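You operate a simulated robot arm through the tools that you are given. There is no shell and no other tool. Be economical: measure what you need, move in short steps, check, and stop when the job is done.

Carry out the task below with a simulated two-armed robot. There is one attempt and no reset: what you move stays moved.

## Task
Rub the steel tray free of lint, then bring the blue plug to the mat in it.
Fine: hold the tray while you rub with the lint pad, put the pad back, and carry with both hands.

It is judged by the outcome, as a careful person would: the job done as asked, and still so three seconds after it is handed in. It fails if anything else is knocked over, pushed out of place, dropped, spilled or broken.

## Robot
Two 7-joint arms with two-finger parallel grippers on one trunk, on a base that drives. Base frame: it is fixed to the floor where the robot stands at the start and does not move with it; the origin is under the middle of the robot, x ahead of it, y to its left, z up. Readings come in m, degrees, newtons and seconds.
The left shoulder is at the start at [0.07, 0.163, 1.095], the right one opposite. Places, roughly: steel tray [0.5, 0.3, 0.8]; rubber mat [0.5, -0.3, 0.8]. Payload 3.43 kg a hand.
The TCP of each hand is the grasp point between the finger pads, 0.034 m short of the fingertips. In the tool frame z runs along the fingers and y along their closing line. Largest opening 0.128 m; finger width 0.024, thickness 0.012; the body of the gripper, 0.048 by 0.13 m, starts 0.096 m behind the TCP.
Orientation is that of the tool frame in the base frame, as a unit quaternion [x, y, z, w]. With the fingers straight down and closing along the base's y, the tool's x points along the base's -x, its y along +y and its z along -z.

## Interface
- The arms move only by the tool step_arm. It takes "left_series", "right_series" or both (then of equal length, played together; a hand with none holds still); each is a list of rows, each a list of 6 numbers: the shift along the tool's x, y, z in units of 25 mm (1.0 is 25 mm), then the turn, a rotation vector about the tool's x, y, z in units of 4 degrees (1.0 is 4 degrees). In form: [[x, y, z, wx, wy, wz], ...]. A call has 1 to 8 rows; each row shifts and turns the commanded pose from where the row before left it, along the tool's axes as they then stand. "left_claw" and "right_claw" are, for a hand that has rows, the closure, from 0 (fully open) to 1 (shut), set as the call begins (left out, the last holds). A call with a number of a shift or a turn outside -1 to 1 is refused whole. Each row takes 0.2 s and may step no farther than 0.05 m and 8.6 degrees from the row before; otherwise, or with a gripper value out of range, the whole call is refused. A pose out of reach is approached as far as the arm can. The call stops where the force on the tool passes 40 N (or 10 N more than at its start, if that is more) or the arm is blocked; 0.2 s more then pass. Each finger travels about 0.153 m/s and halts on what it meets, pressing with about 23 N; the grip force reading is that of the motor and also rises with nothing between the fingers. The clock runs only during rows and for 0.2 s after the last one: add rows that do not move to give the fingers time. The reply holds the time, the measured pose of the TCP, the force on the tool along the base axes, the opening and the grip force, in the units named above and with some noise.
- Cameras (640 x 400 px; columns grow to the right, rows downward): "scene" is now at [0.1321, -0.0084, 1.3125]; the picture's right is [-0.09, -1.00, 0.00], its down [-0.66, 0.06, -0.75] and it looks along [0.74, -0.07, -0.67] (base axes); focal length 214 px, centre (320, 200). "left" rides on the left gripper at [0.076, 0.011, -0.16] in its tool frame; the picture's right is [-0.15, 0.99, 0.00], its down [-0.88, -0.13, -0.46] and it looks along [-0.45, -0.07, 0.89] (tool axes); focal length 234 px, centre (320, 200). "right" rides on the right gripper at [0.076, -0.011, -0.16] in its tool frame; the picture's right is [0.15, 0.99, 0.00], its down [-0.88, 0.13, -0.46] and it looks along [-0.45, 0.07, 0.89] (tool axes); focal length 234 px, centre (320, 200).
- camera(camera): a new picture of that camera. The clock stands still meanwhile.
- lift_body(by): slides the trunk up (or, below 0, down) by that many m; the arms and the scene camera ride with it, the base frame stays. It gives what a move gives, with no picture.
- roll_base(legs): drives the robot by 1 to 6 legs, each [ahead, left, turn to the left] in m, m and degrees, along the robot's own axes; the way and the turn of a leg run together, so that a leg with both is an arc; at most 1.5 m and 180 degrees a leg. The arms and the cameras ride along, it lands a little off, and it stops where it bumps. It gives what a move gives.
- aim_head(pan, tilt): turns the head with the scene camera to pan (to the left, within 86 degrees either way) and tilt (down, from -29 to 69), counted from straight ahead of the robot. It gives what a move gives.
- pixel_to_xyz(camera, pixels): for up to 12 pixels [column, row] of the newest picture of that camera ("zoom" is the newest enlarged one), the place [x, y, z] in the base frame of the surface seen there, good to about 0.002 m. The clock stands still meanwhile.
- inspect(camera, box): a new picture of the part [left, top, right, bottom] of that camera's present view, enlarged. The clock stands still meanwhile.
- sign_off(): hands the job in; it is judged then, once.

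Go step by step. Measure first, check grasps and placings, and put right what went wrong. The budget is 80 turns and 70 pictures, counting those below and the enlarged ones. Unless the task says otherwise, let go and move clear before handing in, and close with one line.

The tools are called by a JSON object that holds its "fn" and its "kwargs". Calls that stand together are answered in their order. step_arm: Moves the arms, as the interface text tells. Its arguments: {"type":"object","properties":{"left_series":{"type":"array"},"left_claw":{"type":"number"},"right_series":{"type":"array"},"right_claw":{"type":"number"}},"required":[]} The other tools are called the same way: lift_body (by) slides the trunk up or down; roll_base (legs) drives the base; aim_head (pan, tilt) turns the head that bears the scene camera; camera (camera) takes a picture; pixel_to_xyz (camera, pixels) gives the place of the surface under pixels of a picture; inspect (camera, box) takes an enlarged picture of a part of a camera's view; sign_off () hands the job in.

At the start:

```text
t: 0.0
left_position: [0.5444, 0.4864, 1.0535]
left_orientation: [0.0, 1.0, 0.0, 0.001]
left_wrist_force: [-0.3, -0.4, 0.6]
left_gripper_width: 0.1282
left_finger_force: 0.2
right_position: [0.5135, -0.0932, 1.0595]
right_orientation: [0.0, 1.0, 0.0, 0.0]
right_wrist_force: [-0.8, 0.3, -0.3]
right_gripper_width: 0.128
right_finger_force: 0.0
trunk travel left (down, up): [-0.575, 0.365]
robot x, y, heading: [-0.0026, -0.0013, 0.1]
head pan, tilt: [-5.4, 41.7]
```

scene: 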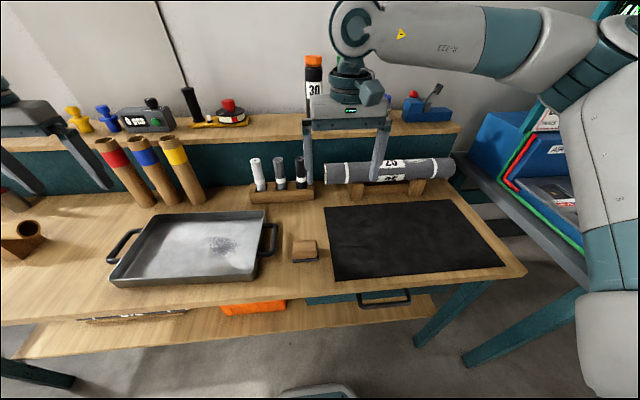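
right: 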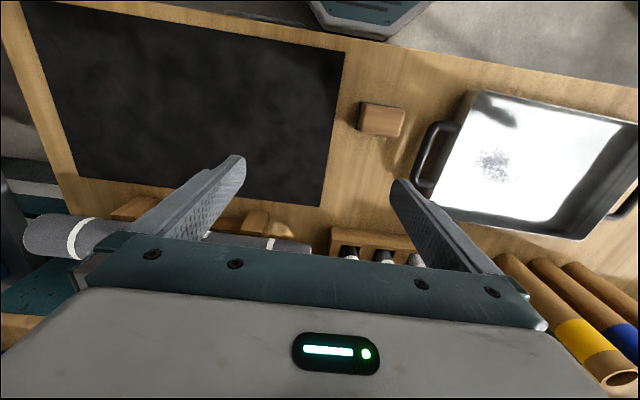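
left: 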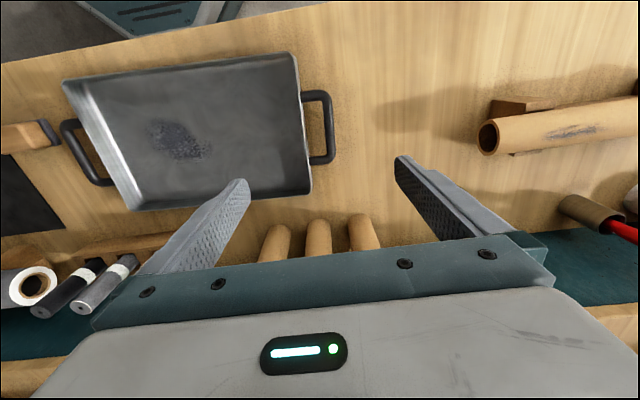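

The scene shows the tray (~190,248) with a lint patch (~222,245), the pad (~305,250), the mat (~410,240), and a blue plug-like thing at (107,118). I'll zoom in and measure first.

{"fn": "inspect", "kwargs": {"camera": "scene", "box": [40, 60, 280, 210]}}

{"fn": "pixel_to_xyz", "kwargs": {"camera": "scene", "pixels": [[107, 120], [102, 107], [78, 120], [305, 243], [293, 262], [317, 258], [292, 240], [315, 240], [222, 245], [123, 245], [270, 240], [410, 240]]}}

{"fn": "inspect", "kwargs": {"camera": "scene", "box": [90, 190, 330, 340]}}

```text
2.67 times, centred on (160, 135) of scene
```

zoom: 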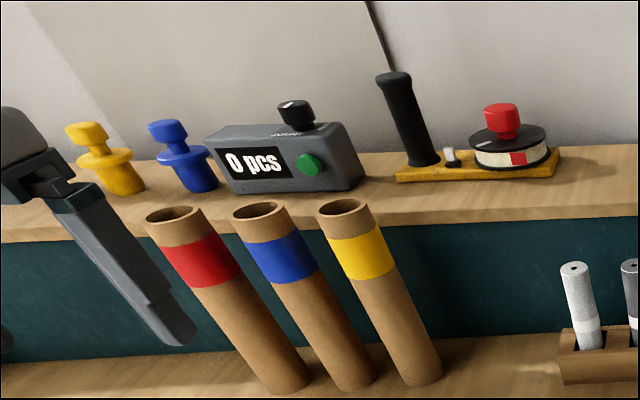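

```text
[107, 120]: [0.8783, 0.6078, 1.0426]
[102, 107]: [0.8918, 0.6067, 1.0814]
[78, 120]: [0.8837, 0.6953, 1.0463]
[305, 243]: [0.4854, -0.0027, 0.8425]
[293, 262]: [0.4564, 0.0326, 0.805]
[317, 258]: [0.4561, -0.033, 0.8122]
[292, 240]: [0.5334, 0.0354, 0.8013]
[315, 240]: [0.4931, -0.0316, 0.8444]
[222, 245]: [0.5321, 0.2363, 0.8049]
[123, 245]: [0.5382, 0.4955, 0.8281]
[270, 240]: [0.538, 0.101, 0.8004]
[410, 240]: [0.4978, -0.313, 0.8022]
```

```text
2.67 times, centred on (210, 265) of scene
```

zoom: 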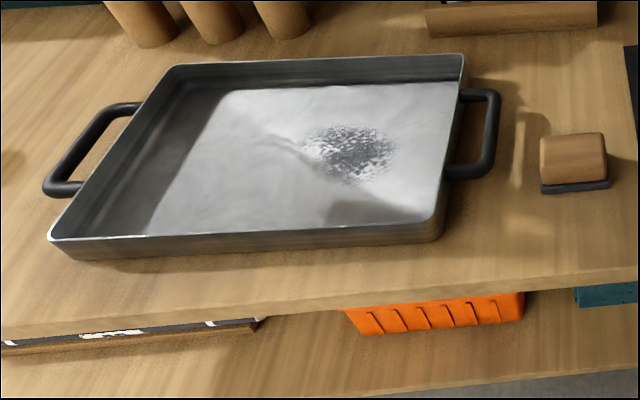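

The tray, pad (with a dark felt base), and the blue plug on the shelf at about (0.88, 0.607) are visible. Next I measure the tray edges, handles and pad in the zoom.

{"fn": "pixel_to_xyz", "kwargs": {"camera": "zoom", "pixels": [[545, 140], [603, 140], [604, 178], [545, 182], [575, 187], [494, 130], [480, 173], [478, 95], [65, 187], [85, 145], [125, 107], [350, 155]]}}

{"fn": "inspect", "kwargs": {"camera": "scene", "box": [90, 190, 330, 340]}}

{"fn": "pixel_to_xyz", "kwargs": {"camera": "zoom", "pixels": [[50, 240], [180, 66], [462, 55], [437, 222], [250, 230], [320, 60], [310, 130], [390, 150], [350, 125], [350, 183], [460, 110], [620, 120]]}}

{"fn": "inspect", "kwargs": {"camera": "left", "box": [0, 30, 360, 255]}}

```text
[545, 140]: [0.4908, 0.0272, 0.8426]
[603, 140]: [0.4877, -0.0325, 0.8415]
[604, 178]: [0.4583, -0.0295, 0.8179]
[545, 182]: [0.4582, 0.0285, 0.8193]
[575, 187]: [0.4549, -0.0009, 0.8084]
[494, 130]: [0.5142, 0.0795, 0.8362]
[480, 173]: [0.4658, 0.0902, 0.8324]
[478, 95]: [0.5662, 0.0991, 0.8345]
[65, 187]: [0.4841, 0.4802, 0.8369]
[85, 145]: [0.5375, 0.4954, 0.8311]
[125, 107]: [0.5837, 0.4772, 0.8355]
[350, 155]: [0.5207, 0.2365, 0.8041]
```

```text
2.67 times, centred on (210, 265) of scene
```

zoom: 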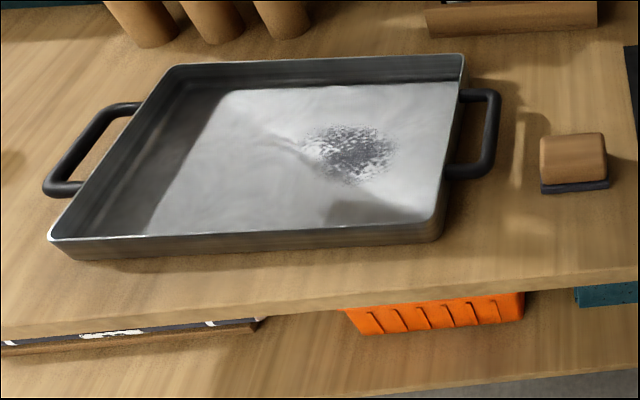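

```text
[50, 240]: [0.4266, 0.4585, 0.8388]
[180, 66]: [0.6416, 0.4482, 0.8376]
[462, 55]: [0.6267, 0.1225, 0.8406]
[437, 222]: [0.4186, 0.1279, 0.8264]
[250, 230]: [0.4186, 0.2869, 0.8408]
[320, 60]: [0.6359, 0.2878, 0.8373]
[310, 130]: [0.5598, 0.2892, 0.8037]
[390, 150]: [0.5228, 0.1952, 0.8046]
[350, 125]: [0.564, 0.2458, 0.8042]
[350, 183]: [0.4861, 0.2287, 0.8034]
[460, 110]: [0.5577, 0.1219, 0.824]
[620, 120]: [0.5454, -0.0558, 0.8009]
```

```text
1.78 times, centred on (180, 142) of left
```

zoom: 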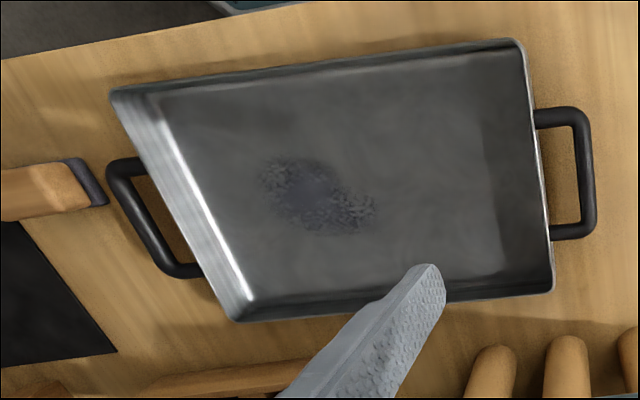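

Tray: centre about (0.528, 0.289), yaw about -2.6°, handles at y≈0.088 and 0.489. Now I check the space ahead and below for driving, and the mat and pad extents.

{"fn": "pixel_to_xyz", "kwargs": {"camera": "scene", "pixels": [[326, 208], [450, 200], [504, 264], [335, 280], [525, 275], [5, 323], [250, 295], [420, 290], [400, 305], [107, 131], [150, 131], [60, 131]]}}

{"fn": "pixel_to_xyz", "kwargs": {"camera": "right", "pixels": [[362, 103], [406, 107], [400, 136], [360, 130], [335, 60], [320, 200]]}}

{"fn": "aim_head", "kwargs": {"pan": 0, "tilt": 65}}

{"fn": "camera", "kwargs": {"camera": "scene"}}

```text
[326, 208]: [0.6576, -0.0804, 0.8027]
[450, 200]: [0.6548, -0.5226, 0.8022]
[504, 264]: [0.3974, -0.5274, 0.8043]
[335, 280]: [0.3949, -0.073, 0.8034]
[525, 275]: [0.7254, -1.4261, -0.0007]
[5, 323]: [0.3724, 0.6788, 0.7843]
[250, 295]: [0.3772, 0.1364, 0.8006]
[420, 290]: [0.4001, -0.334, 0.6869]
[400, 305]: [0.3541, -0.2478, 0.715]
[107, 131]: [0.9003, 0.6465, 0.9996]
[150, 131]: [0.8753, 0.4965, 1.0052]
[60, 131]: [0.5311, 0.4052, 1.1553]
```

```text
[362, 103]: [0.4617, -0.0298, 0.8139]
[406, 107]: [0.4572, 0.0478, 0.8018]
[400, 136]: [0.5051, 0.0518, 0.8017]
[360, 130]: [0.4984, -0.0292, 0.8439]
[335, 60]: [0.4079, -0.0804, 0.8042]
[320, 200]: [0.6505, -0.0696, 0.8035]
```

```text
t: 0.9
left_position: [0.5441, 0.4866, 1.0531]
left_orientation: [0.001, 1.0, 0.0, 0.0]
left_wrist_force: [0.1, 0.4, -0.6]
left_gripper_width: 0.1282
left_finger_force: 0.1
right_position: [0.5141, -0.0917, 1.0585]
right_orientation: [0.0, 1.0, -0.001, 0.0]
right_wrist_force: [-0.6, 0.2, 0.5]
right_gripper_width: 0.128
right_finger_force: 0.0
trunk travel left (down, up): [-0.575, 0.365]
robot x, y, heading: [-0.0005, 0.0016, -0.1]
head pan, tilt: [0.0, 65.0]
```

```text
62 pictures are left
```

scene: 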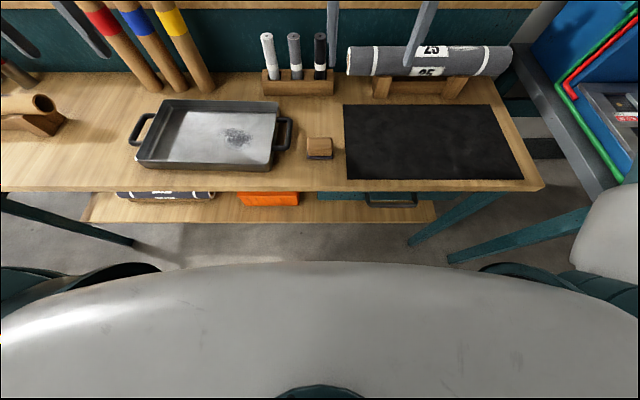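

Mat spans x 0.395–0.657, y −0.525 to −0.075, so its centre is (0.526, −0.30). I measure the clearance ahead of the base.

{"fn": "pixel_to_xyz", "kwargs": {"camera": "scene", "pixels": [[100, 222], [250, 222], [420, 222], [250, 190], [130, 268], [510, 268], [320, 262], [460, 262], [130, 243], [320, 395], [10, 270], [100, 190]]}}

```text
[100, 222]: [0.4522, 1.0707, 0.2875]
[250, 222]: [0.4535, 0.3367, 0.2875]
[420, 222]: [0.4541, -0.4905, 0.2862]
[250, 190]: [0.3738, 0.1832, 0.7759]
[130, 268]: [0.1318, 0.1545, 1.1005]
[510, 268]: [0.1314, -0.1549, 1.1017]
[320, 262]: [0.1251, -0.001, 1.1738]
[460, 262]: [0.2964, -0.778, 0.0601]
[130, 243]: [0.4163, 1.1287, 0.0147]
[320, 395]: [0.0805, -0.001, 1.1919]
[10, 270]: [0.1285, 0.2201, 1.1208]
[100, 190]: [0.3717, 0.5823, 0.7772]
```

Table front edge is at x≈0.37 and the lower shelf at 0.454; sideways driving is free. I move the base 0.2 m left so both hands reach tray and pad well.

{"fn": "roll_base", "kwargs": {"legs": [[0.0, 0.2, 0.0]]}}

{"fn": "camera", "kwargs": {"camera": "left"}}

```text
t: 2.5
left_position: [0.5457, 0.6846, 1.0528]
left_orientation: [0.001, 1.0, 0.0, 0.0]
left_wrist_force: [0.8, 0.8, -0.3]
left_gripper_width: 0.1282
left_finger_force: 0.1
right_position: [0.5134, 0.106, 1.058]
right_orientation: [0.002, 1.0, 0.0, 0.0]
right_wrist_force: [-0.2, 0.5, -0.1]
right_gripper_width: 0.1279
right_finger_force: 0.1
trunk travel left (down, up): [-0.575, 0.365]
robot x, y, heading: [0.0008, 0.2, -0.2]
head pan, tilt: [0.0, 65.0]
```

```text
61 pictures are left
```

left: 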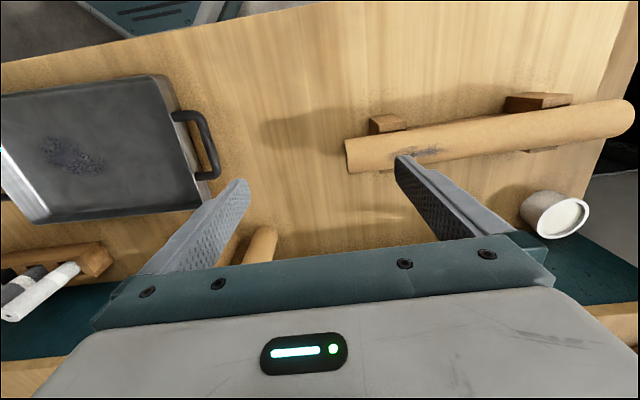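

The left handle is in view at (205,145). I measure its bar precisely.

{"fn": "pixel_to_xyz", "kwargs": {"camera": "left", "pixels": [[210, 145], [206, 130], [213, 160], [190, 115], [205, 176], [176, 130], [192, 165], [190, 145], [365, 140], [350, 165]]}}

{"fn": "inspect", "kwargs": {"camera": "left", "box": [120, 70, 280, 170]}}

```text
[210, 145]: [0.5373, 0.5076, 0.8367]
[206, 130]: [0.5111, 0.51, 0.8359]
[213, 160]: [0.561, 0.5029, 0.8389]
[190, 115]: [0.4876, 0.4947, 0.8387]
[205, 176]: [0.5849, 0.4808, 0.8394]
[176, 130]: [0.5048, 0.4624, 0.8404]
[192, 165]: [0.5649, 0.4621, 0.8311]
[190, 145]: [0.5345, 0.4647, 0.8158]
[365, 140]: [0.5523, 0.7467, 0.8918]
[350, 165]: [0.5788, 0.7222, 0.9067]
```

```text
4.00 times, centred on (200, 120) of left
```

zoom: 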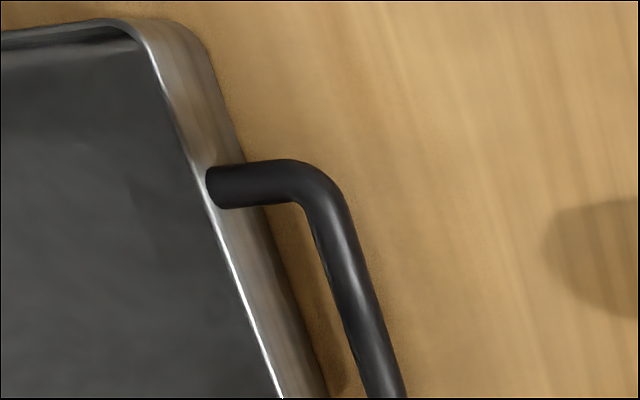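

The left bar runs along x at y≈0.506, top z≈0.838, and the wall is at y≈0.463. I bring the left hand above the bar with a 0.04 opening and the right hand above the pad.

{"fn": "step_arm", "kwargs": {"left_series": [[0.04, -0.893, 0, 0, 0, 0.08], [0.04, -0.893, 0, 0, 0, 0.08], [0.04, -0.893, 0, 0, 0, 0.08], [0.04, -0.893, 0, 0, 0, 0.08], [0.04, -0.893, 0, 0, 0, 0.08], [0.04, -0.893, 0, 0, 0, 0.08], [0.04, -0.893, 0, 0, 0, 0.08], [0.04, -0.893, 0, 0, 0, 0.08]], "right_series": [[0.175, -0.53, 0.2, 0, 0, 0], [0.175, -0.53, 0.2, 0, 0, 0], [0.175, -0.53, 0.2, 0, 0, 0], [0.175, -0.53, 0.2, 0, 0, 0], [0.175, -0.53, 0.2, 0, 0, 0], [0.175, -0.53, 0.2, 0, 0, 0], [0.175, -0.53, 0.2, 0, 0, 0], [0.175, -0.53, 0.2, 0, 0, 0]], "left_claw": 0.69, "right_claw": 0}}

{"fn": "camera", "kwargs": {"camera": "right"}}

{"fn": "camera", "kwargs": {"camera": "left"}}

```text
t: 4.3
left_position: [0.5341, 0.5051, 1.053]
left_orientation: [0.023, 1.0, 0.002, 0.0]
left_wrist_force: [-0.6, -0.1, 0.5]
left_gripper_width: 0.0396
left_finger_force: 0.1
right_position: [0.479, -0.0007, 1.0162]
right_orientation: [0.002, 1.0, 0.001, 0.0]
right_wrist_force: [-0.8, -0.1, 0.0]
right_gripper_width: 0.1277
right_finger_force: 0.1
trunk travel left (down, up): [-0.575, 0.365]
robot x, y, heading: [0.0031, 0.1967, -0.2]
head pan, tilt: [0.0, 65.0]
```

```text
59 pictures are left
```

right: 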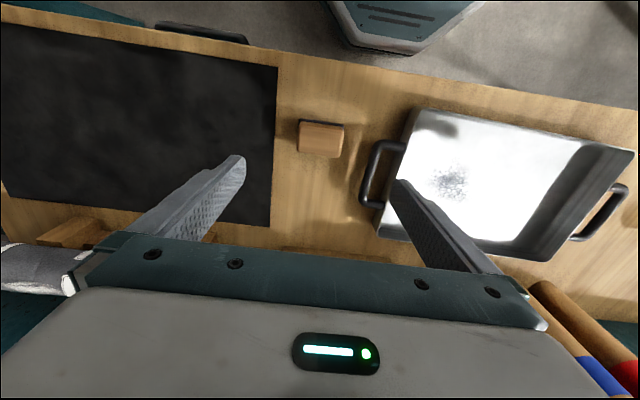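

```text
58 pictures are left
```

left: 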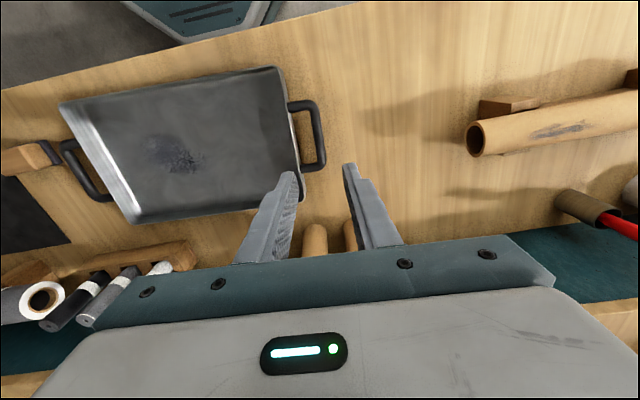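

Left hand sits above the bar. I measure the pad in a right-hand zoom (about 322,140).

{"fn": "inspect", "kwargs": {"camera": "right", "box": [272, 105, 368, 165]}}

{"fn": "pixel_to_xyz", "kwargs": {"camera": "right", "pixels": [[300, 124], [342, 126], [341, 154], [300, 152], [322, 140], [374, 140], [369, 175], [373, 160], [385, 200]]}}

{"fn": "pixel_to_xyz", "kwargs": {"camera": "left", "pixels": [[318, 120], [321, 145], [314, 107], [322, 160], [292, 120], [298, 150]]}}

```text
6.67 times, centred on (320, 135) of right
```

zoom: 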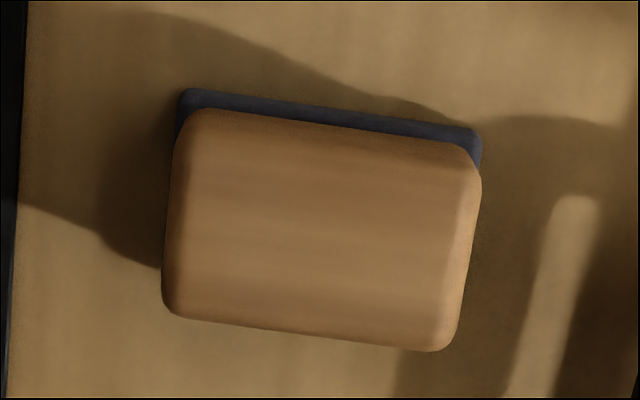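

```text
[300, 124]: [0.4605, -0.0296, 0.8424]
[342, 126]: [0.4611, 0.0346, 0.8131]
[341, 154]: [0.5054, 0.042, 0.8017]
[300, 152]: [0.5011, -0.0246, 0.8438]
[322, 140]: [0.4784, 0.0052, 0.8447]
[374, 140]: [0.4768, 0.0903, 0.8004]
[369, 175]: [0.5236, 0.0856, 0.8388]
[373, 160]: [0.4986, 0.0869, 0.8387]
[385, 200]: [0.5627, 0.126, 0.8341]
```

```text
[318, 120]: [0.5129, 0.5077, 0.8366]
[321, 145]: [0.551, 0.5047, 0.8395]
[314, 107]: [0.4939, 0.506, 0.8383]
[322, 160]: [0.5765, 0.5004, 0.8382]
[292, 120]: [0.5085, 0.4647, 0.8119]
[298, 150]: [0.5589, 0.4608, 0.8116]
```

Pad is centred at (0.479, 0.001) and aligned with the base axes; the left bar is at (0.537, 0.506). I descend both hands.

{"fn": "step_arm", "kwargs": {"left_series": [[0, 0, 1, 0, 0, 0], [0, 0, 1, 0, 0, 0], [0, 0, 1, 0, 0, 0], [0, 0, 1, 0, 0, 0], [0, 0, 1, 0, 0, 0], [0, 0, 1, 0, 0, 0], [-0.1, 0.04, 1, 0, 0, 0], [0, 0, 1, 0, 0, 0]], "right_series": [[0, 0.04, 0.86, 0, 0, 0], [0, 0.04, 0.86, 0, 0, 0], [0, 0, 0.86, 0, 0, 0], [0, 0, 0.86, 0, 0, 0], [0, 0, 0.86, 0, 0, 0], [0, 0, 0.86, 0, 0, 0], [0, 0, 0.86, 0, 0, 0], [0, 0, 0.86, 0, 0, 0]]}}

{"fn": "camera", "kwargs": {"camera": "left"}}

{"fn": "camera", "kwargs": {"camera": "right"}}

```text
t: 6.1
left_position: [0.5353, 0.5065, 0.8525]
left_orientation: [0.024, 1.0, 0.0, 0.0]
left_wrist_force: [0.4, 0.4, -0.4]
left_gripper_width: 0.0399
left_finger_force: 0.0
right_position: [0.4777, 0.0042, 0.8448]
right_orientation: [0.002, 1.0, 0.0, 0.0]
right_wrist_force: [0.7, -0.8, -1.5]
right_gripper_width: 0.1279
right_finger_force: 0.1
trunk travel left (down, up): [-0.575, 0.365]
robot x, y, heading: [0.0008, 0.2014, -0.1]
head pan, tilt: [0.0, 65.0]
```

```text
56 pictures are left
```

left: 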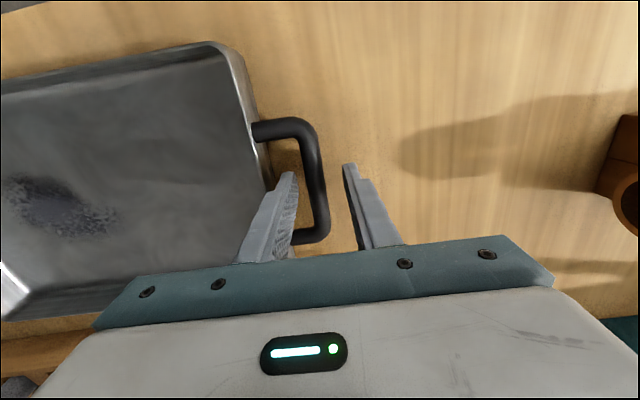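

```text
55 pictures are left
```

right: 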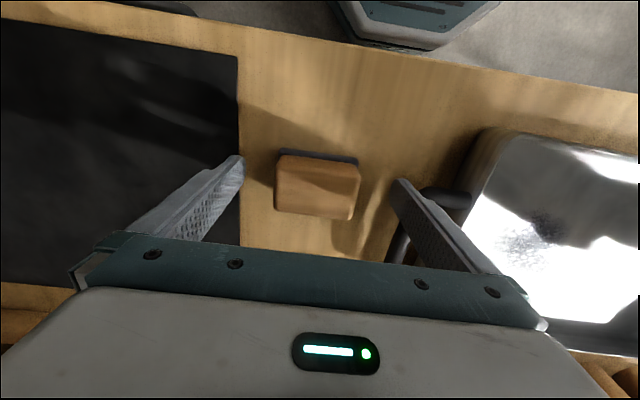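

Both hands straddle their targets. I lower the left slightly and close both.

{"fn": "step_arm", "kwargs": {"left_series": [[0, 0, 0.4, 0, 0, 0], [0, 0, 0, 0, 0, 0]], "right_series": [[0, -0.14, 0, 0, 0, 0], [0, 0, 0, 0, 0, 0]]}}

{"fn": "step_arm", "kwargs": {"left_series": [[0, 0, 0, 0, 0, 0], [0, 0, 0, 0, 0, 0], [0, 0, 0, 0, 0, 0], [0, 0, 0, 0, 0, 0]], "right_series": [[0, 0, 0, 0, 0, 0], [0, 0, 0, 0, 0, 0], [0, 0, 0, 0, 0, 0], [0, 0, 0, 0, 0, 0]], "left_claw": 1, "right_claw": 1}}

```text
t: 6.7
left_position: [0.5362, 0.5061, 0.8431]
left_orientation: [0.023, 1.0, 0.0, 0.0]
left_wrist_force: [0.0, -0.1, 1.3]
left_gripper_width: 0.0399
left_finger_force: 0.1
right_position: [0.4777, -0.0002, 0.8447]
right_orientation: [0.002, 1.0, 0.0, 0.0]
right_wrist_force: [0.3, -0.1, 1.0]
right_gripper_width: 0.128
right_finger_force: 0.0
trunk travel left (down, up): [-0.575, 0.365]
robot x, y, heading: [-0.0008, 0.1975, -0.3]
head pan, tilt: [0.0, 65.0]
```

```text
t: 7.7
left_position: [0.5356, 0.5065, 0.8441]
left_orientation: [0.024, 1.0, 0.0, 0.001]
left_wrist_force: [-0.5, -0.2, 2.3]
left_gripper_width: 0.0156
left_finger_force: 23.0
right_position: [0.4774, -0.0012, 0.8465]
right_orientation: [0.002, 1.0, 0.0, 0.0]
right_wrist_force: [0.6, -0.4, -0.5]
right_gripper_width: 0.0695
right_finger_force: 23.1
trunk travel left (down, up): [-0.575, 0.365]
robot x, y, heading: [0.0002, 0.2039, 0.0]
head pan, tilt: [0.0, 65.0]
```

Pad (0.0695) and handle (0.0156) are gripped. I lift the pad and carry it over the rim toward the lint patch.

{"fn": "step_arm", "kwargs": {"right_series": [[0, 0, -0.9, 0, 0, 0], [0, 0, -0.9, 0, 0, 0], [0, 0, -0.9, 0, 0, 0], [0, 0, -0.9, 0, 0, 0], [-0.2, 0.96, 0, 0, 0, 0], [-0.2, 0.96, 0, 0, 0, 0], [-0.2, 0.96, 0, 0, 0, 0], [-0.2, 0.96, 0, 0, 0, 0]]}}

{"fn": "step_arm", "kwargs": {"right_series": [[-0.1, 0.96, 0, 0, 0, 0], [-0.1, 0.96, 0, 0, 0, 0], [0, 0.96, 0, 0, 0, 0], [0, 0.96, 0, 0, 0, 0], [0, 0.96, 0, 0, 0, 0], [0, 0.96, 0, 0, 0, 0], [0, 0, 0.5, 0, 0, 0], [0, 0, 0.5, 0, 0, 0]]}}

{"fn": "aim_head", "kwargs": {"pan": 5, "tilt": 50}}

{"fn": "camera", "kwargs": {"camera": "scene"}}

```text
t: 9.5
left_position: [0.5366, 0.5062, 0.843]
left_orientation: [0.024, 1.0, 0.0, 0.0]
left_wrist_force: [-1.0, -0.2, 2.4]
left_gripper_width: 0.0154
left_finger_force: 22.5
right_position: [0.4991, 0.0948, 0.9377]
right_orientation: [0.003, 1.0, 0.0, 0.0]
right_wrist_force: [0.8, -0.1, -0.6]
right_gripper_width: 0.0692
right_finger_force: 23.1
trunk travel left (down, up): [-0.575, 0.365]
robot x, y, heading: [0.0014, 0.2025, -0.1]
head pan, tilt: [0.0, 65.0]
```

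```text
t: 11.3
left_position: [0.5366, 0.508, 0.8442]
left_orientation: [0.024, 1.0, 0.0, 0.0]
left_wrist_force: [-0.5, 0.4, 2.0]
left_gripper_width: 0.0157
left_finger_force: 23.0
right_position: [0.5026, 0.2379, 0.9106]
right_orientation: [0.002, 1.0, 0.0, 0.0]
right_wrist_force: [0.2, 0.2, -0.9]
right_gripper_width: 0.0691
right_finger_force: 23.1
trunk travel left (down, up): [-0.575, 0.365]
robot x, y, heading: [-0.0006, 0.2001, -0.3]
head pan, tilt: [0.0, 65.0]
```

```text
t: 12.0
left_position: [0.5364, 0.507, 0.8434]
left_orientation: [0.024, 1.0, 0.0, 0.0]
left_wrist_force: [0.1, 1.6, 4.1]
left_gripper_width: 0.0159
left_finger_force: 23.3
right_position: [0.5033, 0.2391, 0.9102]
right_orientation: [0.001, 1.0, 0.001, 0.0]
right_wrist_force: [0.2, -0.4, -1.0]
right_gripper_width: 0.0693
right_finger_force: 22.9
trunk travel left (down, up): [-0.575, 0.365]
robot x, y, heading: [-0.0011, 0.1994, -0.0]
head pan, tilt: [5.0, 50.0]
```

```text
54 pictures are left
```

scene: 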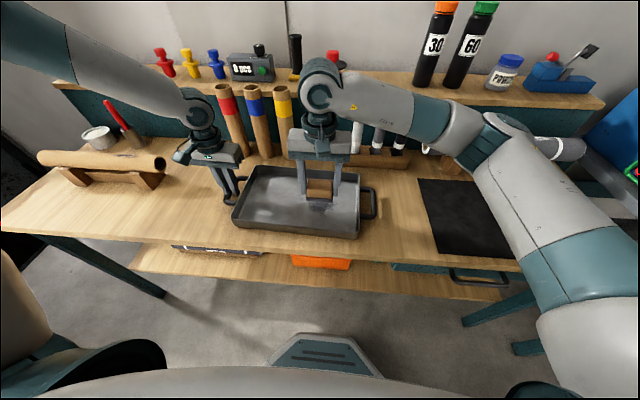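

Pad hovers over the patch; three plugs (red, yellow, blue at (215,63)) are visible. I lower to contact gently.

{"fn": "step_arm", "kwargs": {"right_series": [[0, 0, 0.6, 0, 0, 0], [0, 0, 0.6, 0, 0, 0], [0, 0, 0.6, 0, 0, 0], [0, 0, 0.5, 0, 0, 0], [0, 0, 0.1, 0, 0, 0], [0, 0, 0.1, 0, 0, 0]]}}

{"fn": "pixel_to_xyz", "kwargs": {"camera": "scene", "pixels": [[320, 335], [280, 345], [360, 345], [213, 65], [212, 53], [216, 76], [240, 70]]}}

```text
t: 13.4
left_position: [0.5369, 0.5066, 0.8424]
left_orientation: [0.023, 1.0, 0.0, 0.0]
left_wrist_force: [0.5, 2.2, 4.0]
left_gripper_width: 0.0155
left_finger_force: 23.3
right_position: [0.5046, 0.2395, 0.8497]
right_orientation: [0.002, 1.0, 0.0, 0.001]
right_wrist_force: [-0.2, 0.2, -1.1]
right_gripper_width: 0.0691
right_finger_force: 23.6
trunk travel left (down, up): [-0.575, 0.365]
robot x, y, heading: [0.0029, 0.2002, -0.2]
head pan, tilt: [5.0, 50.0]
```

```text
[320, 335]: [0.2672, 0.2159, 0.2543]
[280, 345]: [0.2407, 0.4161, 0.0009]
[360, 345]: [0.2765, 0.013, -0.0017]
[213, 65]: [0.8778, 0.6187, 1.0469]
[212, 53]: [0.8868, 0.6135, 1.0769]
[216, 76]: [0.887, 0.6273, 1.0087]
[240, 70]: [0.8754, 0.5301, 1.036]
```

No contact yet. I lower a few millimetres more.

{"fn": "step_arm", "kwargs": {"right_series": [[0, 0, 0.1, 0, 0, 0], [0, 0, 0.1, 0, 0, 0], [0, 0, 0, 0, 0, 0]]}}

```text
t: 14.2
left_position: [0.534, 0.5074, 0.843]
left_orientation: [0.024, 1.0, 0.0, 0.001]
left_wrist_force: [1.6, 4.2, -3.0]
left_gripper_width: 0.0155
left_finger_force: 23.0
right_position: [0.5036, 0.239, 0.845]
right_orientation: [0.002, 1.0, 0.0, 0.002]
right_wrist_force: [2.1, -4.3, 21.1]
right_gripper_width: 0.0696
right_finger_force: 23.0
trunk travel left (down, up): [-0.575, 0.365]
robot x, y, heading: [-0.001, 0.2006, -0.3]
head pan, tilt: [5.0, 50.0]
```

Contact with 21 N. I ease off slightly and rub in strokes across the patch.

{"fn": "step_arm", "kwargs": {"right_series": [[0, -0.8, -0.08, 0, 0, 0], [0, -0.8, 0, 0, 0, 0], [0, 0.85, 0, 0, 0, 0], [0, 0.85, 0, 0, 0, 0], [0, 0.85, 0, 0, 0, 0], [0, 0.85, 0, 0, 0, 0], [-0.8, 0, 0, 0, 0, 0], [0, -0.85, 0, 0, 0, 0]]}}

{"fn": "step_arm", "kwargs": {"right_series": [[0, -0.85, 0, 0, 0, 0], [0, -0.85, 0, 0, 0, 0], [0, -0.85, 0, 0, 0, 0], [-0.8, 0, 0, 0, 0, 0], [0, 0.85, 0, 0, 0, 0], [0, 0.85, 0, 0, 0, 0], [0, 0.85, 0, 0, 0, 0], [0, 0.85, 0, 0, 0, 0]]}}

{"fn": "step_arm", "kwargs": {"right_series": [[-0.8, 0, 0, 0, 0, 0], [0, -0.85, 0, 0, 0, 0], [0, -0.85, 0, 0, 0, 0], [0, -0.85, 0, 0, 0, 0], [0, -0.85, 0, 0, 0, 0], [0, 0, 0, 0, 0, 0]]}}

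{"fn": "inspect", "kwargs": {"camera": "scene", "box": [200, 120, 400, 245]}}

```text
t: 16.0
left_position: [0.536, 0.5059, 0.8439]
left_orientation: [0.024, 1.0, 0.0, -0.001]
left_wrist_force: [0.0, -1.4, 1.5]
left_gripper_width: 0.0157
left_finger_force: 22.9
right_position: [0.5247, 0.2622, 0.8461]
right_orientation: [0.001, 1.0, 0.0, 0.0]
right_wrist_force: [0.8, 0.6, -0.1]
right_gripper_width: 0.0695
right_finger_force: 23.6
trunk travel left (down, up): [-0.575, 0.365]
robot x, y, heading: [0.0006, 0.2004, -0.4]
head pan, tilt: [5.0, 50.0]
```

```text
t: 17.8
left_position: [0.536, 0.5063, 0.8433]
left_orientation: [0.023, 1.0, 0.0, 0.0]
left_wrist_force: [-1.4, -0.1, 2.2]
left_gripper_width: 0.0154
left_finger_force: 22.7
right_position: [0.544, 0.2849, 0.8463]
right_orientation: [0.001, 1.0, 0.0, -0.001]
right_wrist_force: [0.3, -0.1, -0.7]
right_gripper_width: 0.0692
right_finger_force: 22.9
trunk travel left (down, up): [-0.575, 0.365]
robot x, y, heading: [0.0018, 0.2, -0.2]
head pan, tilt: [5.0, 50.0]
```

```text
t: 19.2
left_position: [0.5364, 0.5059, 0.8426]
left_orientation: [0.024, 1.0, 0.0, 0.0]
left_wrist_force: [0.1, 0.2, 1.5]
left_gripper_width: 0.0156
left_finger_force: 23.1
right_position: [0.5649, 0.1979, 0.8447]
right_orientation: [0.001, 1.0, 0.0, 0.0]
right_wrist_force: [-0.5, 0.3, 0.2]
right_gripper_width: 0.0692
right_finger_force: 23.1
trunk travel left (down, up): [-0.575, 0.365]
robot x, y, heading: [-0.004, 0.1977, -0.2]
head pan, tilt: [5.0, 50.0]
```

```text
3.20 times, centred on (300, 182) of scene
```

zoom: 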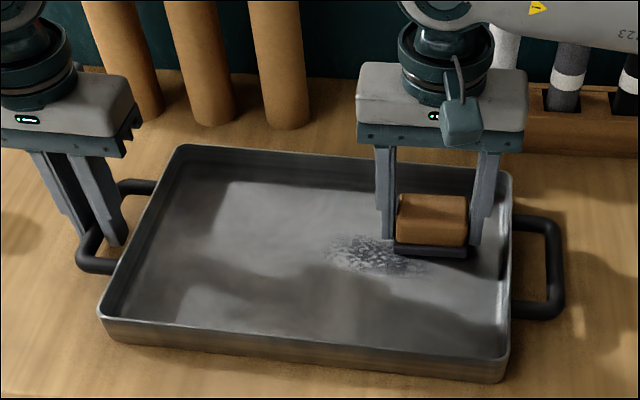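

Contact was lost after easing off, and the lint is still there. I press down again in small increments.

{"fn": "step_arm", "kwargs": {"right_series": [[0, 0, 0.05, 0, 0, 0], [0, 0, 0, 0, 0, 0]]}}

{"fn": "step_arm", "kwargs": {"right_series": [[0, 0, 0.03, 0, 0, 0], [0, 0, 0, 0, 0, 0]]}}

```text
t: 19.8
left_position: [0.5357, 0.5068, 0.8439]
left_orientation: [0.022, 1.0, 0.0, 0.0]
left_wrist_force: [1.4, -0.2, -0.4]
left_gripper_width: 0.0155
left_finger_force: 22.8
right_position: [0.5636, 0.199, 0.8439]
right_orientation: [0.002, 1.0, 0.0, 0.001]
right_wrist_force: [-0.9, -1.3, 6.5]
right_gripper_width: 0.0692
right_finger_force: 22.8
trunk travel left (down, up): [-0.575, 0.365]
robot x, y, heading: [-0.0001, 0.1993, -0.2]
head pan, tilt: [5.0, 50.0]
```

```text
t: 20.4
left_position: [0.535, 0.506, 0.8436]
left_orientation: [0.024, 1.0, 0.0, 0.0]
left_wrist_force: [2.3, -1.7, -1.1]
left_gripper_width: 0.0157
left_finger_force: 22.9
right_position: [0.5642, 0.2001, 0.8439]
right_orientation: [0.002, 1.0, 0.001, 0.0]
right_wrist_force: [0.8, -1.0, 16.8]
right_gripper_width: 0.0691
right_finger_force: 22.9
trunk travel left (down, up): [-0.575, 0.365]
robot x, y, heading: [0.002, 0.1994, -0.0]
head pan, tilt: [5.0, 50.0]
```

About 17 N now. I stroke back over the patch at this height.

{"fn": "step_arm", "kwargs": {"right_series": [[0, 0.85, 0, 0, 0, 0], [0, 0.85, 0, 0, 0, 0], [0, 0.85, 0, 0, 0, 0], [0, 0.85, 0, 0, 0, 0]]}}

{"fn": "step_arm", "kwargs": {"right_series": [[0.8, 0, 0, 0, 0, 0], [0, -0.85, 0, 0, 0, 0], [0, -0.85, 0, 0, 0, 0], [0, -0.85, 0, 0, 0, 0], [0, -0.85, 0, 0, 0, 0]]}}

{"fn": "step_arm", "kwargs": {"right_series": [[0.8, 0, 0, 0, 0, 0], [0, 0.85, 0, 0, 0, 0], [0, 0.85, 0, 0, 0, 0], [0, 0.85, 0, 0, 0, 0], [0, 0.85, 0, 0, 0, 0]]}}

{"fn": "inspect", "kwargs": {"camera": "scene", "box": [200, 120, 400, 245]}}

```text
t: 21.4
left_position: [0.5354, 0.5062, 0.8439]
left_orientation: [0.023, 1.0, 0.0, 0.0]
left_wrist_force: [-0.1, 1.0, 0.3]
left_gripper_width: 0.0157
left_finger_force: 23.5
right_position: [0.5627, 0.2851, 0.845]
right_orientation: [0.002, 1.0, 0.0, 0.0]
right_wrist_force: [-1.3, -0.7, 5.8]
right_gripper_width: 0.0693
right_finger_force: 23.4
trunk travel left (down, up): [-0.575, 0.365]
robot x, y, heading: [0.0, 0.1994, -0.6]
head pan, tilt: [5.0, 50.0]
```

```text
t: 22.6
left_position: [0.5351, 0.5069, 0.8422]
left_orientation: [0.024, 1.0, 0.001, 0.0]
left_wrist_force: [-0.4, -2.7, -0.2]
left_gripper_width: 0.0157
left_finger_force: 23.1
right_position: [0.5449, 0.1991, 0.8438]
right_orientation: [0.002, 1.0, 0.0, 0.001]
right_wrist_force: [0.5, 1.4, 9.2]
right_gripper_width: 0.0691
right_finger_force: 23.0
trunk travel left (down, up): [-0.575, 0.365]
robot x, y, heading: [0.0004, 0.1978, -0.2]
head pan, tilt: [5.0, 50.0]
```

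```text
t: 23.8
left_position: [0.5347, 0.5065, 0.843]
left_orientation: [0.024, 1.0, 0.001, 0.0]
left_wrist_force: [-1.5, 1.4, 1.2]
left_gripper_width: 0.0153
left_finger_force: 23.4
right_position: [0.523, 0.2865, 0.8455]
right_orientation: [0.002, 1.0, 0.0, -0.001]
right_wrist_force: [-0.3, 0.6, -1.1]
right_gripper_width: 0.0691
right_finger_force: 23.1
trunk travel left (down, up): [-0.575, 0.365]
robot x, y, heading: [-0.0005, 0.1987, -0.3]
head pan, tilt: [5.0, 50.0]
```

```text
3.20 times, centred on (300, 182) of scene
```

zoom: 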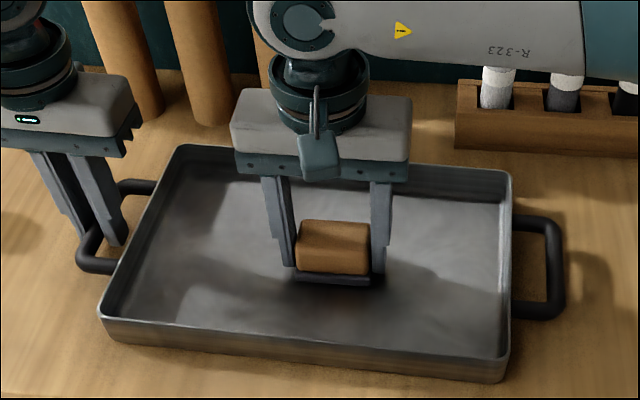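

Most of the lint is gone. I press slightly more and finish the near strips.

{"fn": "step_arm", "kwargs": {"right_series": [[0, 0, 0.07, 0, 0, 0], [0, -0.85, 0, 0, 0, 0], [0, -0.85, 0, 0, 0, 0], [0, -0.85, -0.01, 0, 0, 0], [0, -0.85, -0.01, 0, 0, 0]]}}

{"fn": "step_arm", "kwargs": {"right_series": [[0.8, 0, 0, 0, 0, 0], [0, 0.85, 0, 0, 0, 0], [0, 0.85, 0, 0, 0, 0], [0, 0.85, 0.02, 0, 0, 0], [0, 0.85, 0.02, 0, 0, 0]]}}

{"fn": "step_arm", "kwargs": {"right_series": [[0.8, 0, 0, 0, 0, 0], [0, -0.85, 0, 0, 0, 0], [0, -0.85, 0, 0, 0, 0], [0, -0.85, -0.01, 0, 0, 0], [0, -0.85, -0.01, 0, 0, 0]]}}

{"fn": "step_arm", "kwargs": {"right_series": [[0, 0, -1, 0, 0, 0], [0, 0, -1, 0, 0, 0], [0, 0, -1, 0, 0, 0], [0, 0, -0.6, 0, 0, 0], [0, -0.9, 0, 0, 0, 0], [0, -0.9, 0, 0, 0, 0], [0, -0.9, 0, 0, 0, 0], [0, -0.9, 0, 0, 0, 0]]}}

{"fn": "inspect", "kwargs": {"camera": "scene", "box": [200, 120, 400, 245]}}

{"fn": "inspect", "kwargs": {"camera": "left", "box": [0, 0, 320, 200]}}

```text
t: 25.0
left_position: [0.5349, 0.506, 0.8446]
left_orientation: [0.023, 1.0, 0.0, 0.0]
left_wrist_force: [1.1, -8.2, -3.9]
left_gripper_width: 0.0155
left_finger_force: 23.4
right_position: [0.5228, 0.1991, 0.8445]
right_orientation: [0.001, 1.0, 0.001, 0.001]
right_wrist_force: [1.2, 6.1, 21.9]
right_gripper_width: 0.0692
right_finger_force: 22.9
trunk travel left (down, up): [-0.575, 0.365]
robot x, y, heading: [-0.0011, 0.2011, 0.1]
head pan, tilt: [5.0, 50.0]
```

```text
t: 26.2
left_position: [0.5349, 0.507, 0.8441]
left_orientation: [0.024, 1.0, 0.0, 0.001]
left_wrist_force: [-0.1, 2.9, -3.3]
left_gripper_width: 0.0158
left_finger_force: 22.6
right_position: [0.5027, 0.284, 0.8412]
right_orientation: [0.002, 1.0, 0.0, 0.0]
right_wrist_force: [-2.1, -4.7, 18.8]
right_gripper_width: 0.0696
right_finger_force: 23.0
trunk travel left (down, up): [-0.575, 0.365]
robot x, y, heading: [-0.0013, 0.2017, -0.1]
head pan, tilt: [5.0, 50.0]
```

```text
t: 27.4
left_position: [0.536, 0.5068, 0.8427]
left_orientation: [0.023, 1.0, 0.001, 0.001]
left_wrist_force: [-1.7, -2.0, 0.2]
left_gripper_width: 0.0155
left_finger_force: 23.0
right_position: [0.4819, 0.1979, 0.8399]
right_orientation: [0.002, 1.0, -0.001, -0.001]
right_wrist_force: [-0.6, 0.4, 3.2]
right_gripper_width: 0.0693
right_finger_force: 23.0
trunk travel left (down, up): [-0.575, 0.365]
robot x, y, heading: [-0.001, 0.199, -0.0]
head pan, tilt: [5.0, 50.0]
```

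```text
t: 29.2
left_position: [0.5347, 0.506, 0.8446]
left_orientation: [0.024, 1.0, 0.0, 0.0]
left_wrist_force: [0.7, -0.5, 5.4]
left_gripper_width: 0.0156
left_finger_force: 23.5
right_position: [0.4824, 0.1086, 0.9321]
right_orientation: [0.002, 1.0, 0.0, -0.001]
right_wrist_force: [0.6, 0.0, -0.5]
right_gripper_width: 0.0695
right_finger_force: 22.5
trunk travel left (down, up): [-0.575, 0.365]
robot x, y, heading: [-0.0017, 0.1997, -0.1]
head pan, tilt: [5.0, 50.0]
```

```text
3.20 times, centred on (300, 182) of scene
```

zoom: 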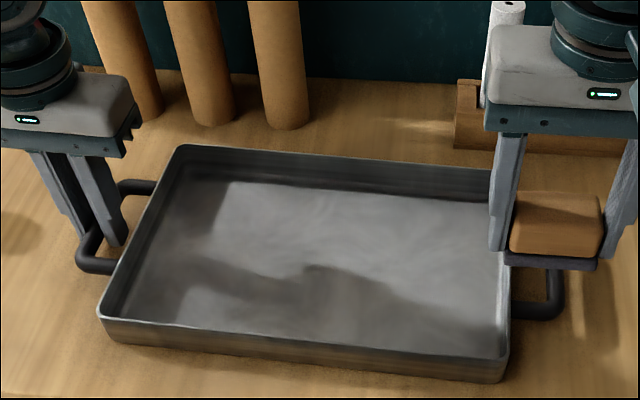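

```text
2.00 times, centred on (160, 100) of left
```

zoom: 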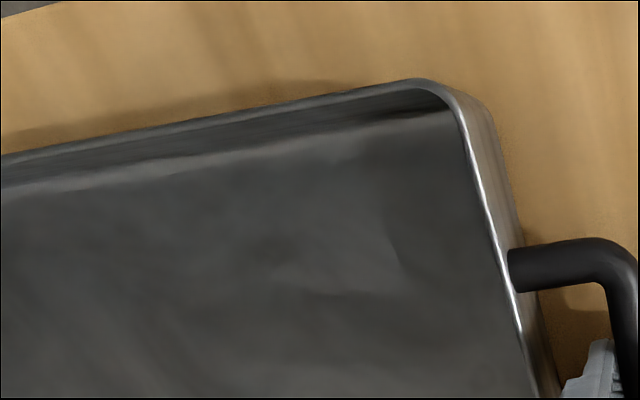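

The tray shows no lint. I return the pad to its original spot at (0.4774, −0.001).

{"fn": "step_arm", "kwargs": {"right_series": [[0.04, -0.88, 0, 0, 0, 0], [0.04, -0.88, 0, 0, 0, 0], [0.04, -0.88, 0, 0, 0, 0], [0.04, -0.88, 0, 0, 0, 0], [0.04, -0.88, 0, 0, 0, 0], [0, 0, 1, 0, 0, 0], [0, 0, 1, 0, 0, 0], [0, 0, 1, 0, 0, 0]]}}

{"fn": "inspect", "kwargs": {"camera": "scene", "box": [320, 140, 420, 220]}}

```text
t: 31.0
left_position: [0.5362, 0.5067, 0.8432]
left_orientation: [0.024, 1.0, 0.0, 0.0]
left_wrist_force: [-1.1, -2.1, 3.0]
left_gripper_width: 0.0155
left_finger_force: 23.1
right_position: [0.4768, -0.0004, 0.8571]
right_orientation: [0.002, 1.0, 0.0, 0.001]
right_wrist_force: [0.1, -0.4, -0.8]
right_gripper_width: 0.0694
right_finger_force: 22.6
trunk travel left (down, up): [-0.575, 0.365]
robot x, y, heading: [-0.0003, 0.1993, 0.0]
head pan, tilt: [5.0, 50.0]
```

```text
5.00 times, centred on (370, 180) of scene
```

zoom: 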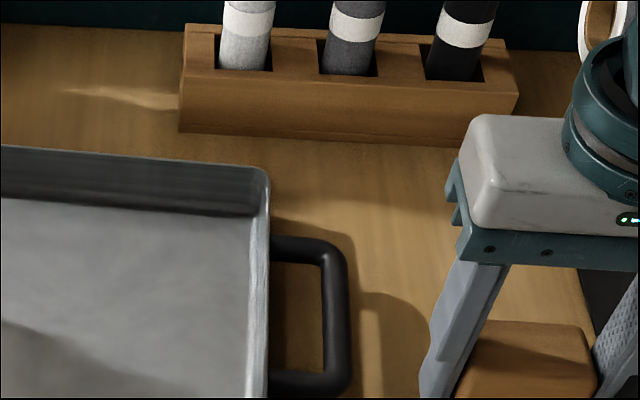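

I lower the pad to the table in small steps.

{"fn": "step_arm", "kwargs": {"right_series": [[0, 0, 0.2, 0, 0, 0], [0, 0, 0.15, 0, 0, 0], [0, 0, 0.1, 0, 0, 0], [0, 0, 0, 0, 0, 0]]}}

{"fn": "step_arm", "kwargs": {"right_series": [[0, 0, 0.1, 0, 0, 0], [0, 0, 0, 0, 0, 0]]}}

{"fn": "inspect", "kwargs": {"camera": "right", "box": [200, 100, 440, 250]}}

```text
t: 32.0
left_position: [0.5359, 0.5061, 0.844]
left_orientation: [0.023, 1.0, 0.0, 0.0]
left_wrist_force: [-1.8, -1.4, 1.8]
left_gripper_width: 0.0157
left_finger_force: 22.8
right_position: [0.4771, -0.0005, 0.8451]
right_orientation: [0.002, 1.0, -0.001, 0.0]
right_wrist_force: [-0.4, -0.1, -1.7]
right_gripper_width: 0.0692
right_finger_force: 23.4
trunk travel left (down, up): [-0.575, 0.365]
robot x, y, heading: [0.0008, 0.1957, -0.0]
head pan, tilt: [5.0, 50.0]
```

```text
t: 32.6
left_position: [0.5356, 0.5068, 0.844]
left_orientation: [0.023, 1.0, 0.0, 0.0]
left_wrist_force: [-1.7, -0.8, 2.1]
left_gripper_width: 0.0156
left_finger_force: 22.8
right_position: [0.4783, -0.0006, 0.8435]
right_orientation: [0.002, 1.0, -0.001, 0.0]
right_wrist_force: [-0.4, 0.0, -1.0]
right_gripper_width: 0.0692
right_finger_force: 22.8
trunk travel left (down, up): [-0.575, 0.365]
robot x, y, heading: [0.0004, 0.1981, 0.1]
head pan, tilt: [5.0, 50.0]
```

```text
2.67 times, centred on (320, 175) of right
```

zoom: 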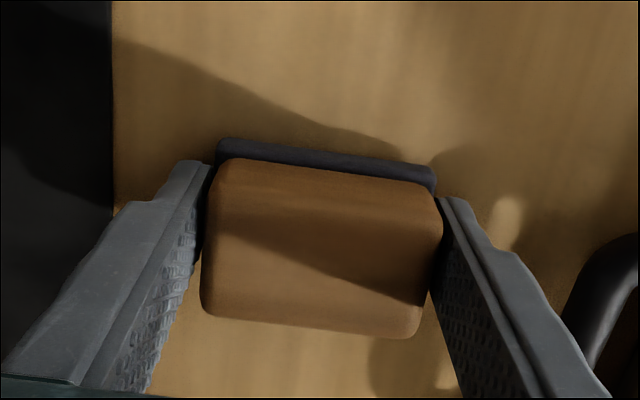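

{"fn": "step_arm", "kwargs": {"right_series": [[0, 0, 0.08, 0, 0, 0], [0, 0, 0.06, 0, 0, 0], [0, 0, 0, 0, 0, 0]]}}

```text
t: 33.4
left_position: [0.5361, 0.506, 0.8436]
left_orientation: [0.024, 1.0, 0.0, 0.0]
left_wrist_force: [-0.6, -0.2, 1.9]
left_gripper_width: 0.0158
left_finger_force: 22.7
right_position: [0.4768, -0.0, 0.8386]
right_orientation: [0.002, 1.0, 0.001, 0.0]
right_wrist_force: [-0.1, -0.7, -0.6]
right_gripper_width: 0.0691
right_finger_force: 23.3
trunk travel left (down, up): [-0.575, 0.365]
robot x, y, heading: [0.0018, 0.1999, -0.3]
head pan, tilt: [5.0, 50.0]
```

Not touching yet at TCP 0.8386; the pad slid a bit up in the fingers. I lower a little more.

{"fn": "step_arm", "kwargs": {"right_series": [[0, 0, 0.07, 0, 0, 0], [0, 0, 0, 0, 0, 0]]}}

```text
t: 34.0
left_position: [0.5363, 0.5065, 0.8451]
left_orientation: [0.023, 1.0, 0.0, -0.001]
left_wrist_force: [-0.5, -0.5, 1.7]
left_gripper_width: 0.0156
left_finger_force: 23.0
right_position: [0.479, 0.0002, 0.8381]
right_orientation: [0.001, 1.0, 0.0, 0.0]
right_wrist_force: [0.4, 0.3, -0.6]
right_gripper_width: 0.0691
right_finger_force: 23.0
trunk travel left (down, up): [-0.575, 0.365]
robot x, y, heading: [0.0009, 0.199, -0.2]
head pan, tilt: [5.0, 50.0]
```

{"fn": "step_arm", "kwargs": {"right_series": [[0, 0, 0.06, 0, 0, 0], [0, 0, 0, 0, 0, 0]]}}

{"fn": "inspect", "kwargs": {"camera": "scene", "box": [360, 150, 480, 230]}}

```text
t: 34.6
left_position: [0.5358, 0.5067, 0.8437]
left_orientation: [0.024, 1.0, 0.0, 0.0]
left_wrist_force: [1.3, -0.9, -0.8]
left_gripper_width: 0.0156
left_finger_force: 22.5
right_position: [0.4773, -0.0007, 0.8371]
right_orientation: [0.002, 1.0, 0.0, 0.001]
right_wrist_force: [0.9, -1.0, 6.3]
right_gripper_width: 0.0691
right_finger_force: 22.8
trunk travel left (down, up): [-0.575, 0.365]
robot x, y, heading: [-0.0007, 0.1978, 0.0]
head pan, tilt: [5.0, 50.0]
```

```text
5.00 times, centred on (420, 190) of scene
```

zoom: 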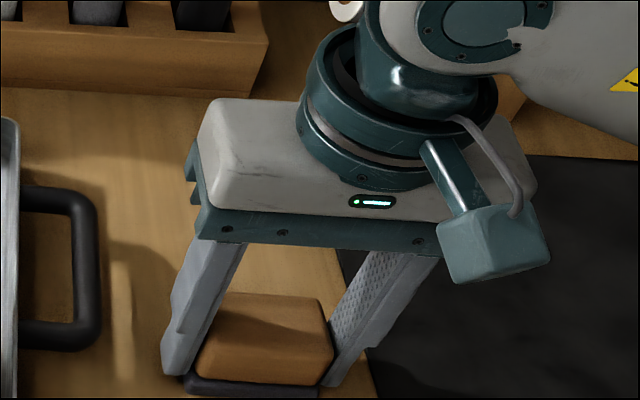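

Contact at 6 N. I release both hands (left only to 0.04 so it clears the wall) and then rise.

{"fn": "step_arm", "kwargs": {"left_series": [[0, 0, 0, 0, 0, 0], [0, 0, 0, 0, 0, 0], [0, 0, -0.6, 0, 0, 0], [0, 0, -1, 0, 0, 0], [0, 0, -1, 0, 0, 0], [0, 0, -1, 0, 0, 0], [0, 0, -1, 0, 0, 0], [0, 0, -1, 0, 0, 0]], "right_series": [[0, 0, 0, 0, 0, 0], [0, 0, 0, 0, 0, 0], [0, 0, -0.6, 0, 0, 0], [0, 0, -1, 0, 0, 0], [0, 0, -1, 0, 0, 0], [0, 0, -1, 0, 0, 0], [0, 0, -1, 0, 0, 0], [0, 0, -1, 0, 0, 0]], "left_claw": 0.68, "right_claw": 0.2}}

{"fn": "camera", "kwargs": {"camera": "scene"}}

{"fn": "camera", "kwargs": {"camera": "right"}}

```text
t: 36.4
left_position: [0.535, 0.5063, 0.9845]
left_orientation: [0.024, 1.0, 0.0, 0.0]
left_wrist_force: [0.1, -0.4, -0.2]
left_gripper_width: 0.0409
left_finger_force: 0.1
right_position: [0.4752, 0.0008, 0.977]
right_orientation: [0.001, 1.0, 0.0, 0.0]
right_wrist_force: [-0.2, -0.3, 0.0]
right_gripper_width: 0.1024
right_finger_force: 0.0
trunk travel left (down, up): [-0.575, 0.365]
robot x, y, heading: [0.0009, 0.1999, -0.0]
head pan, tilt: [5.0, 50.0]
```

```text
46 pictures are left
```

scene: 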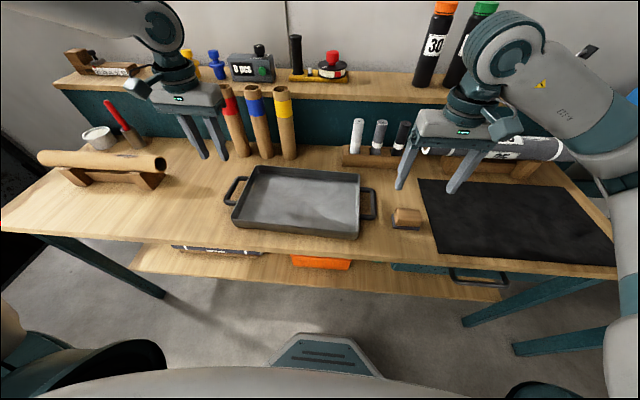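

```text
45 pictures are left
```

right: 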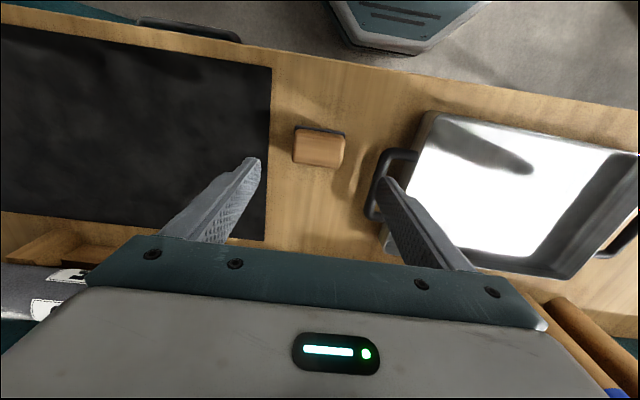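

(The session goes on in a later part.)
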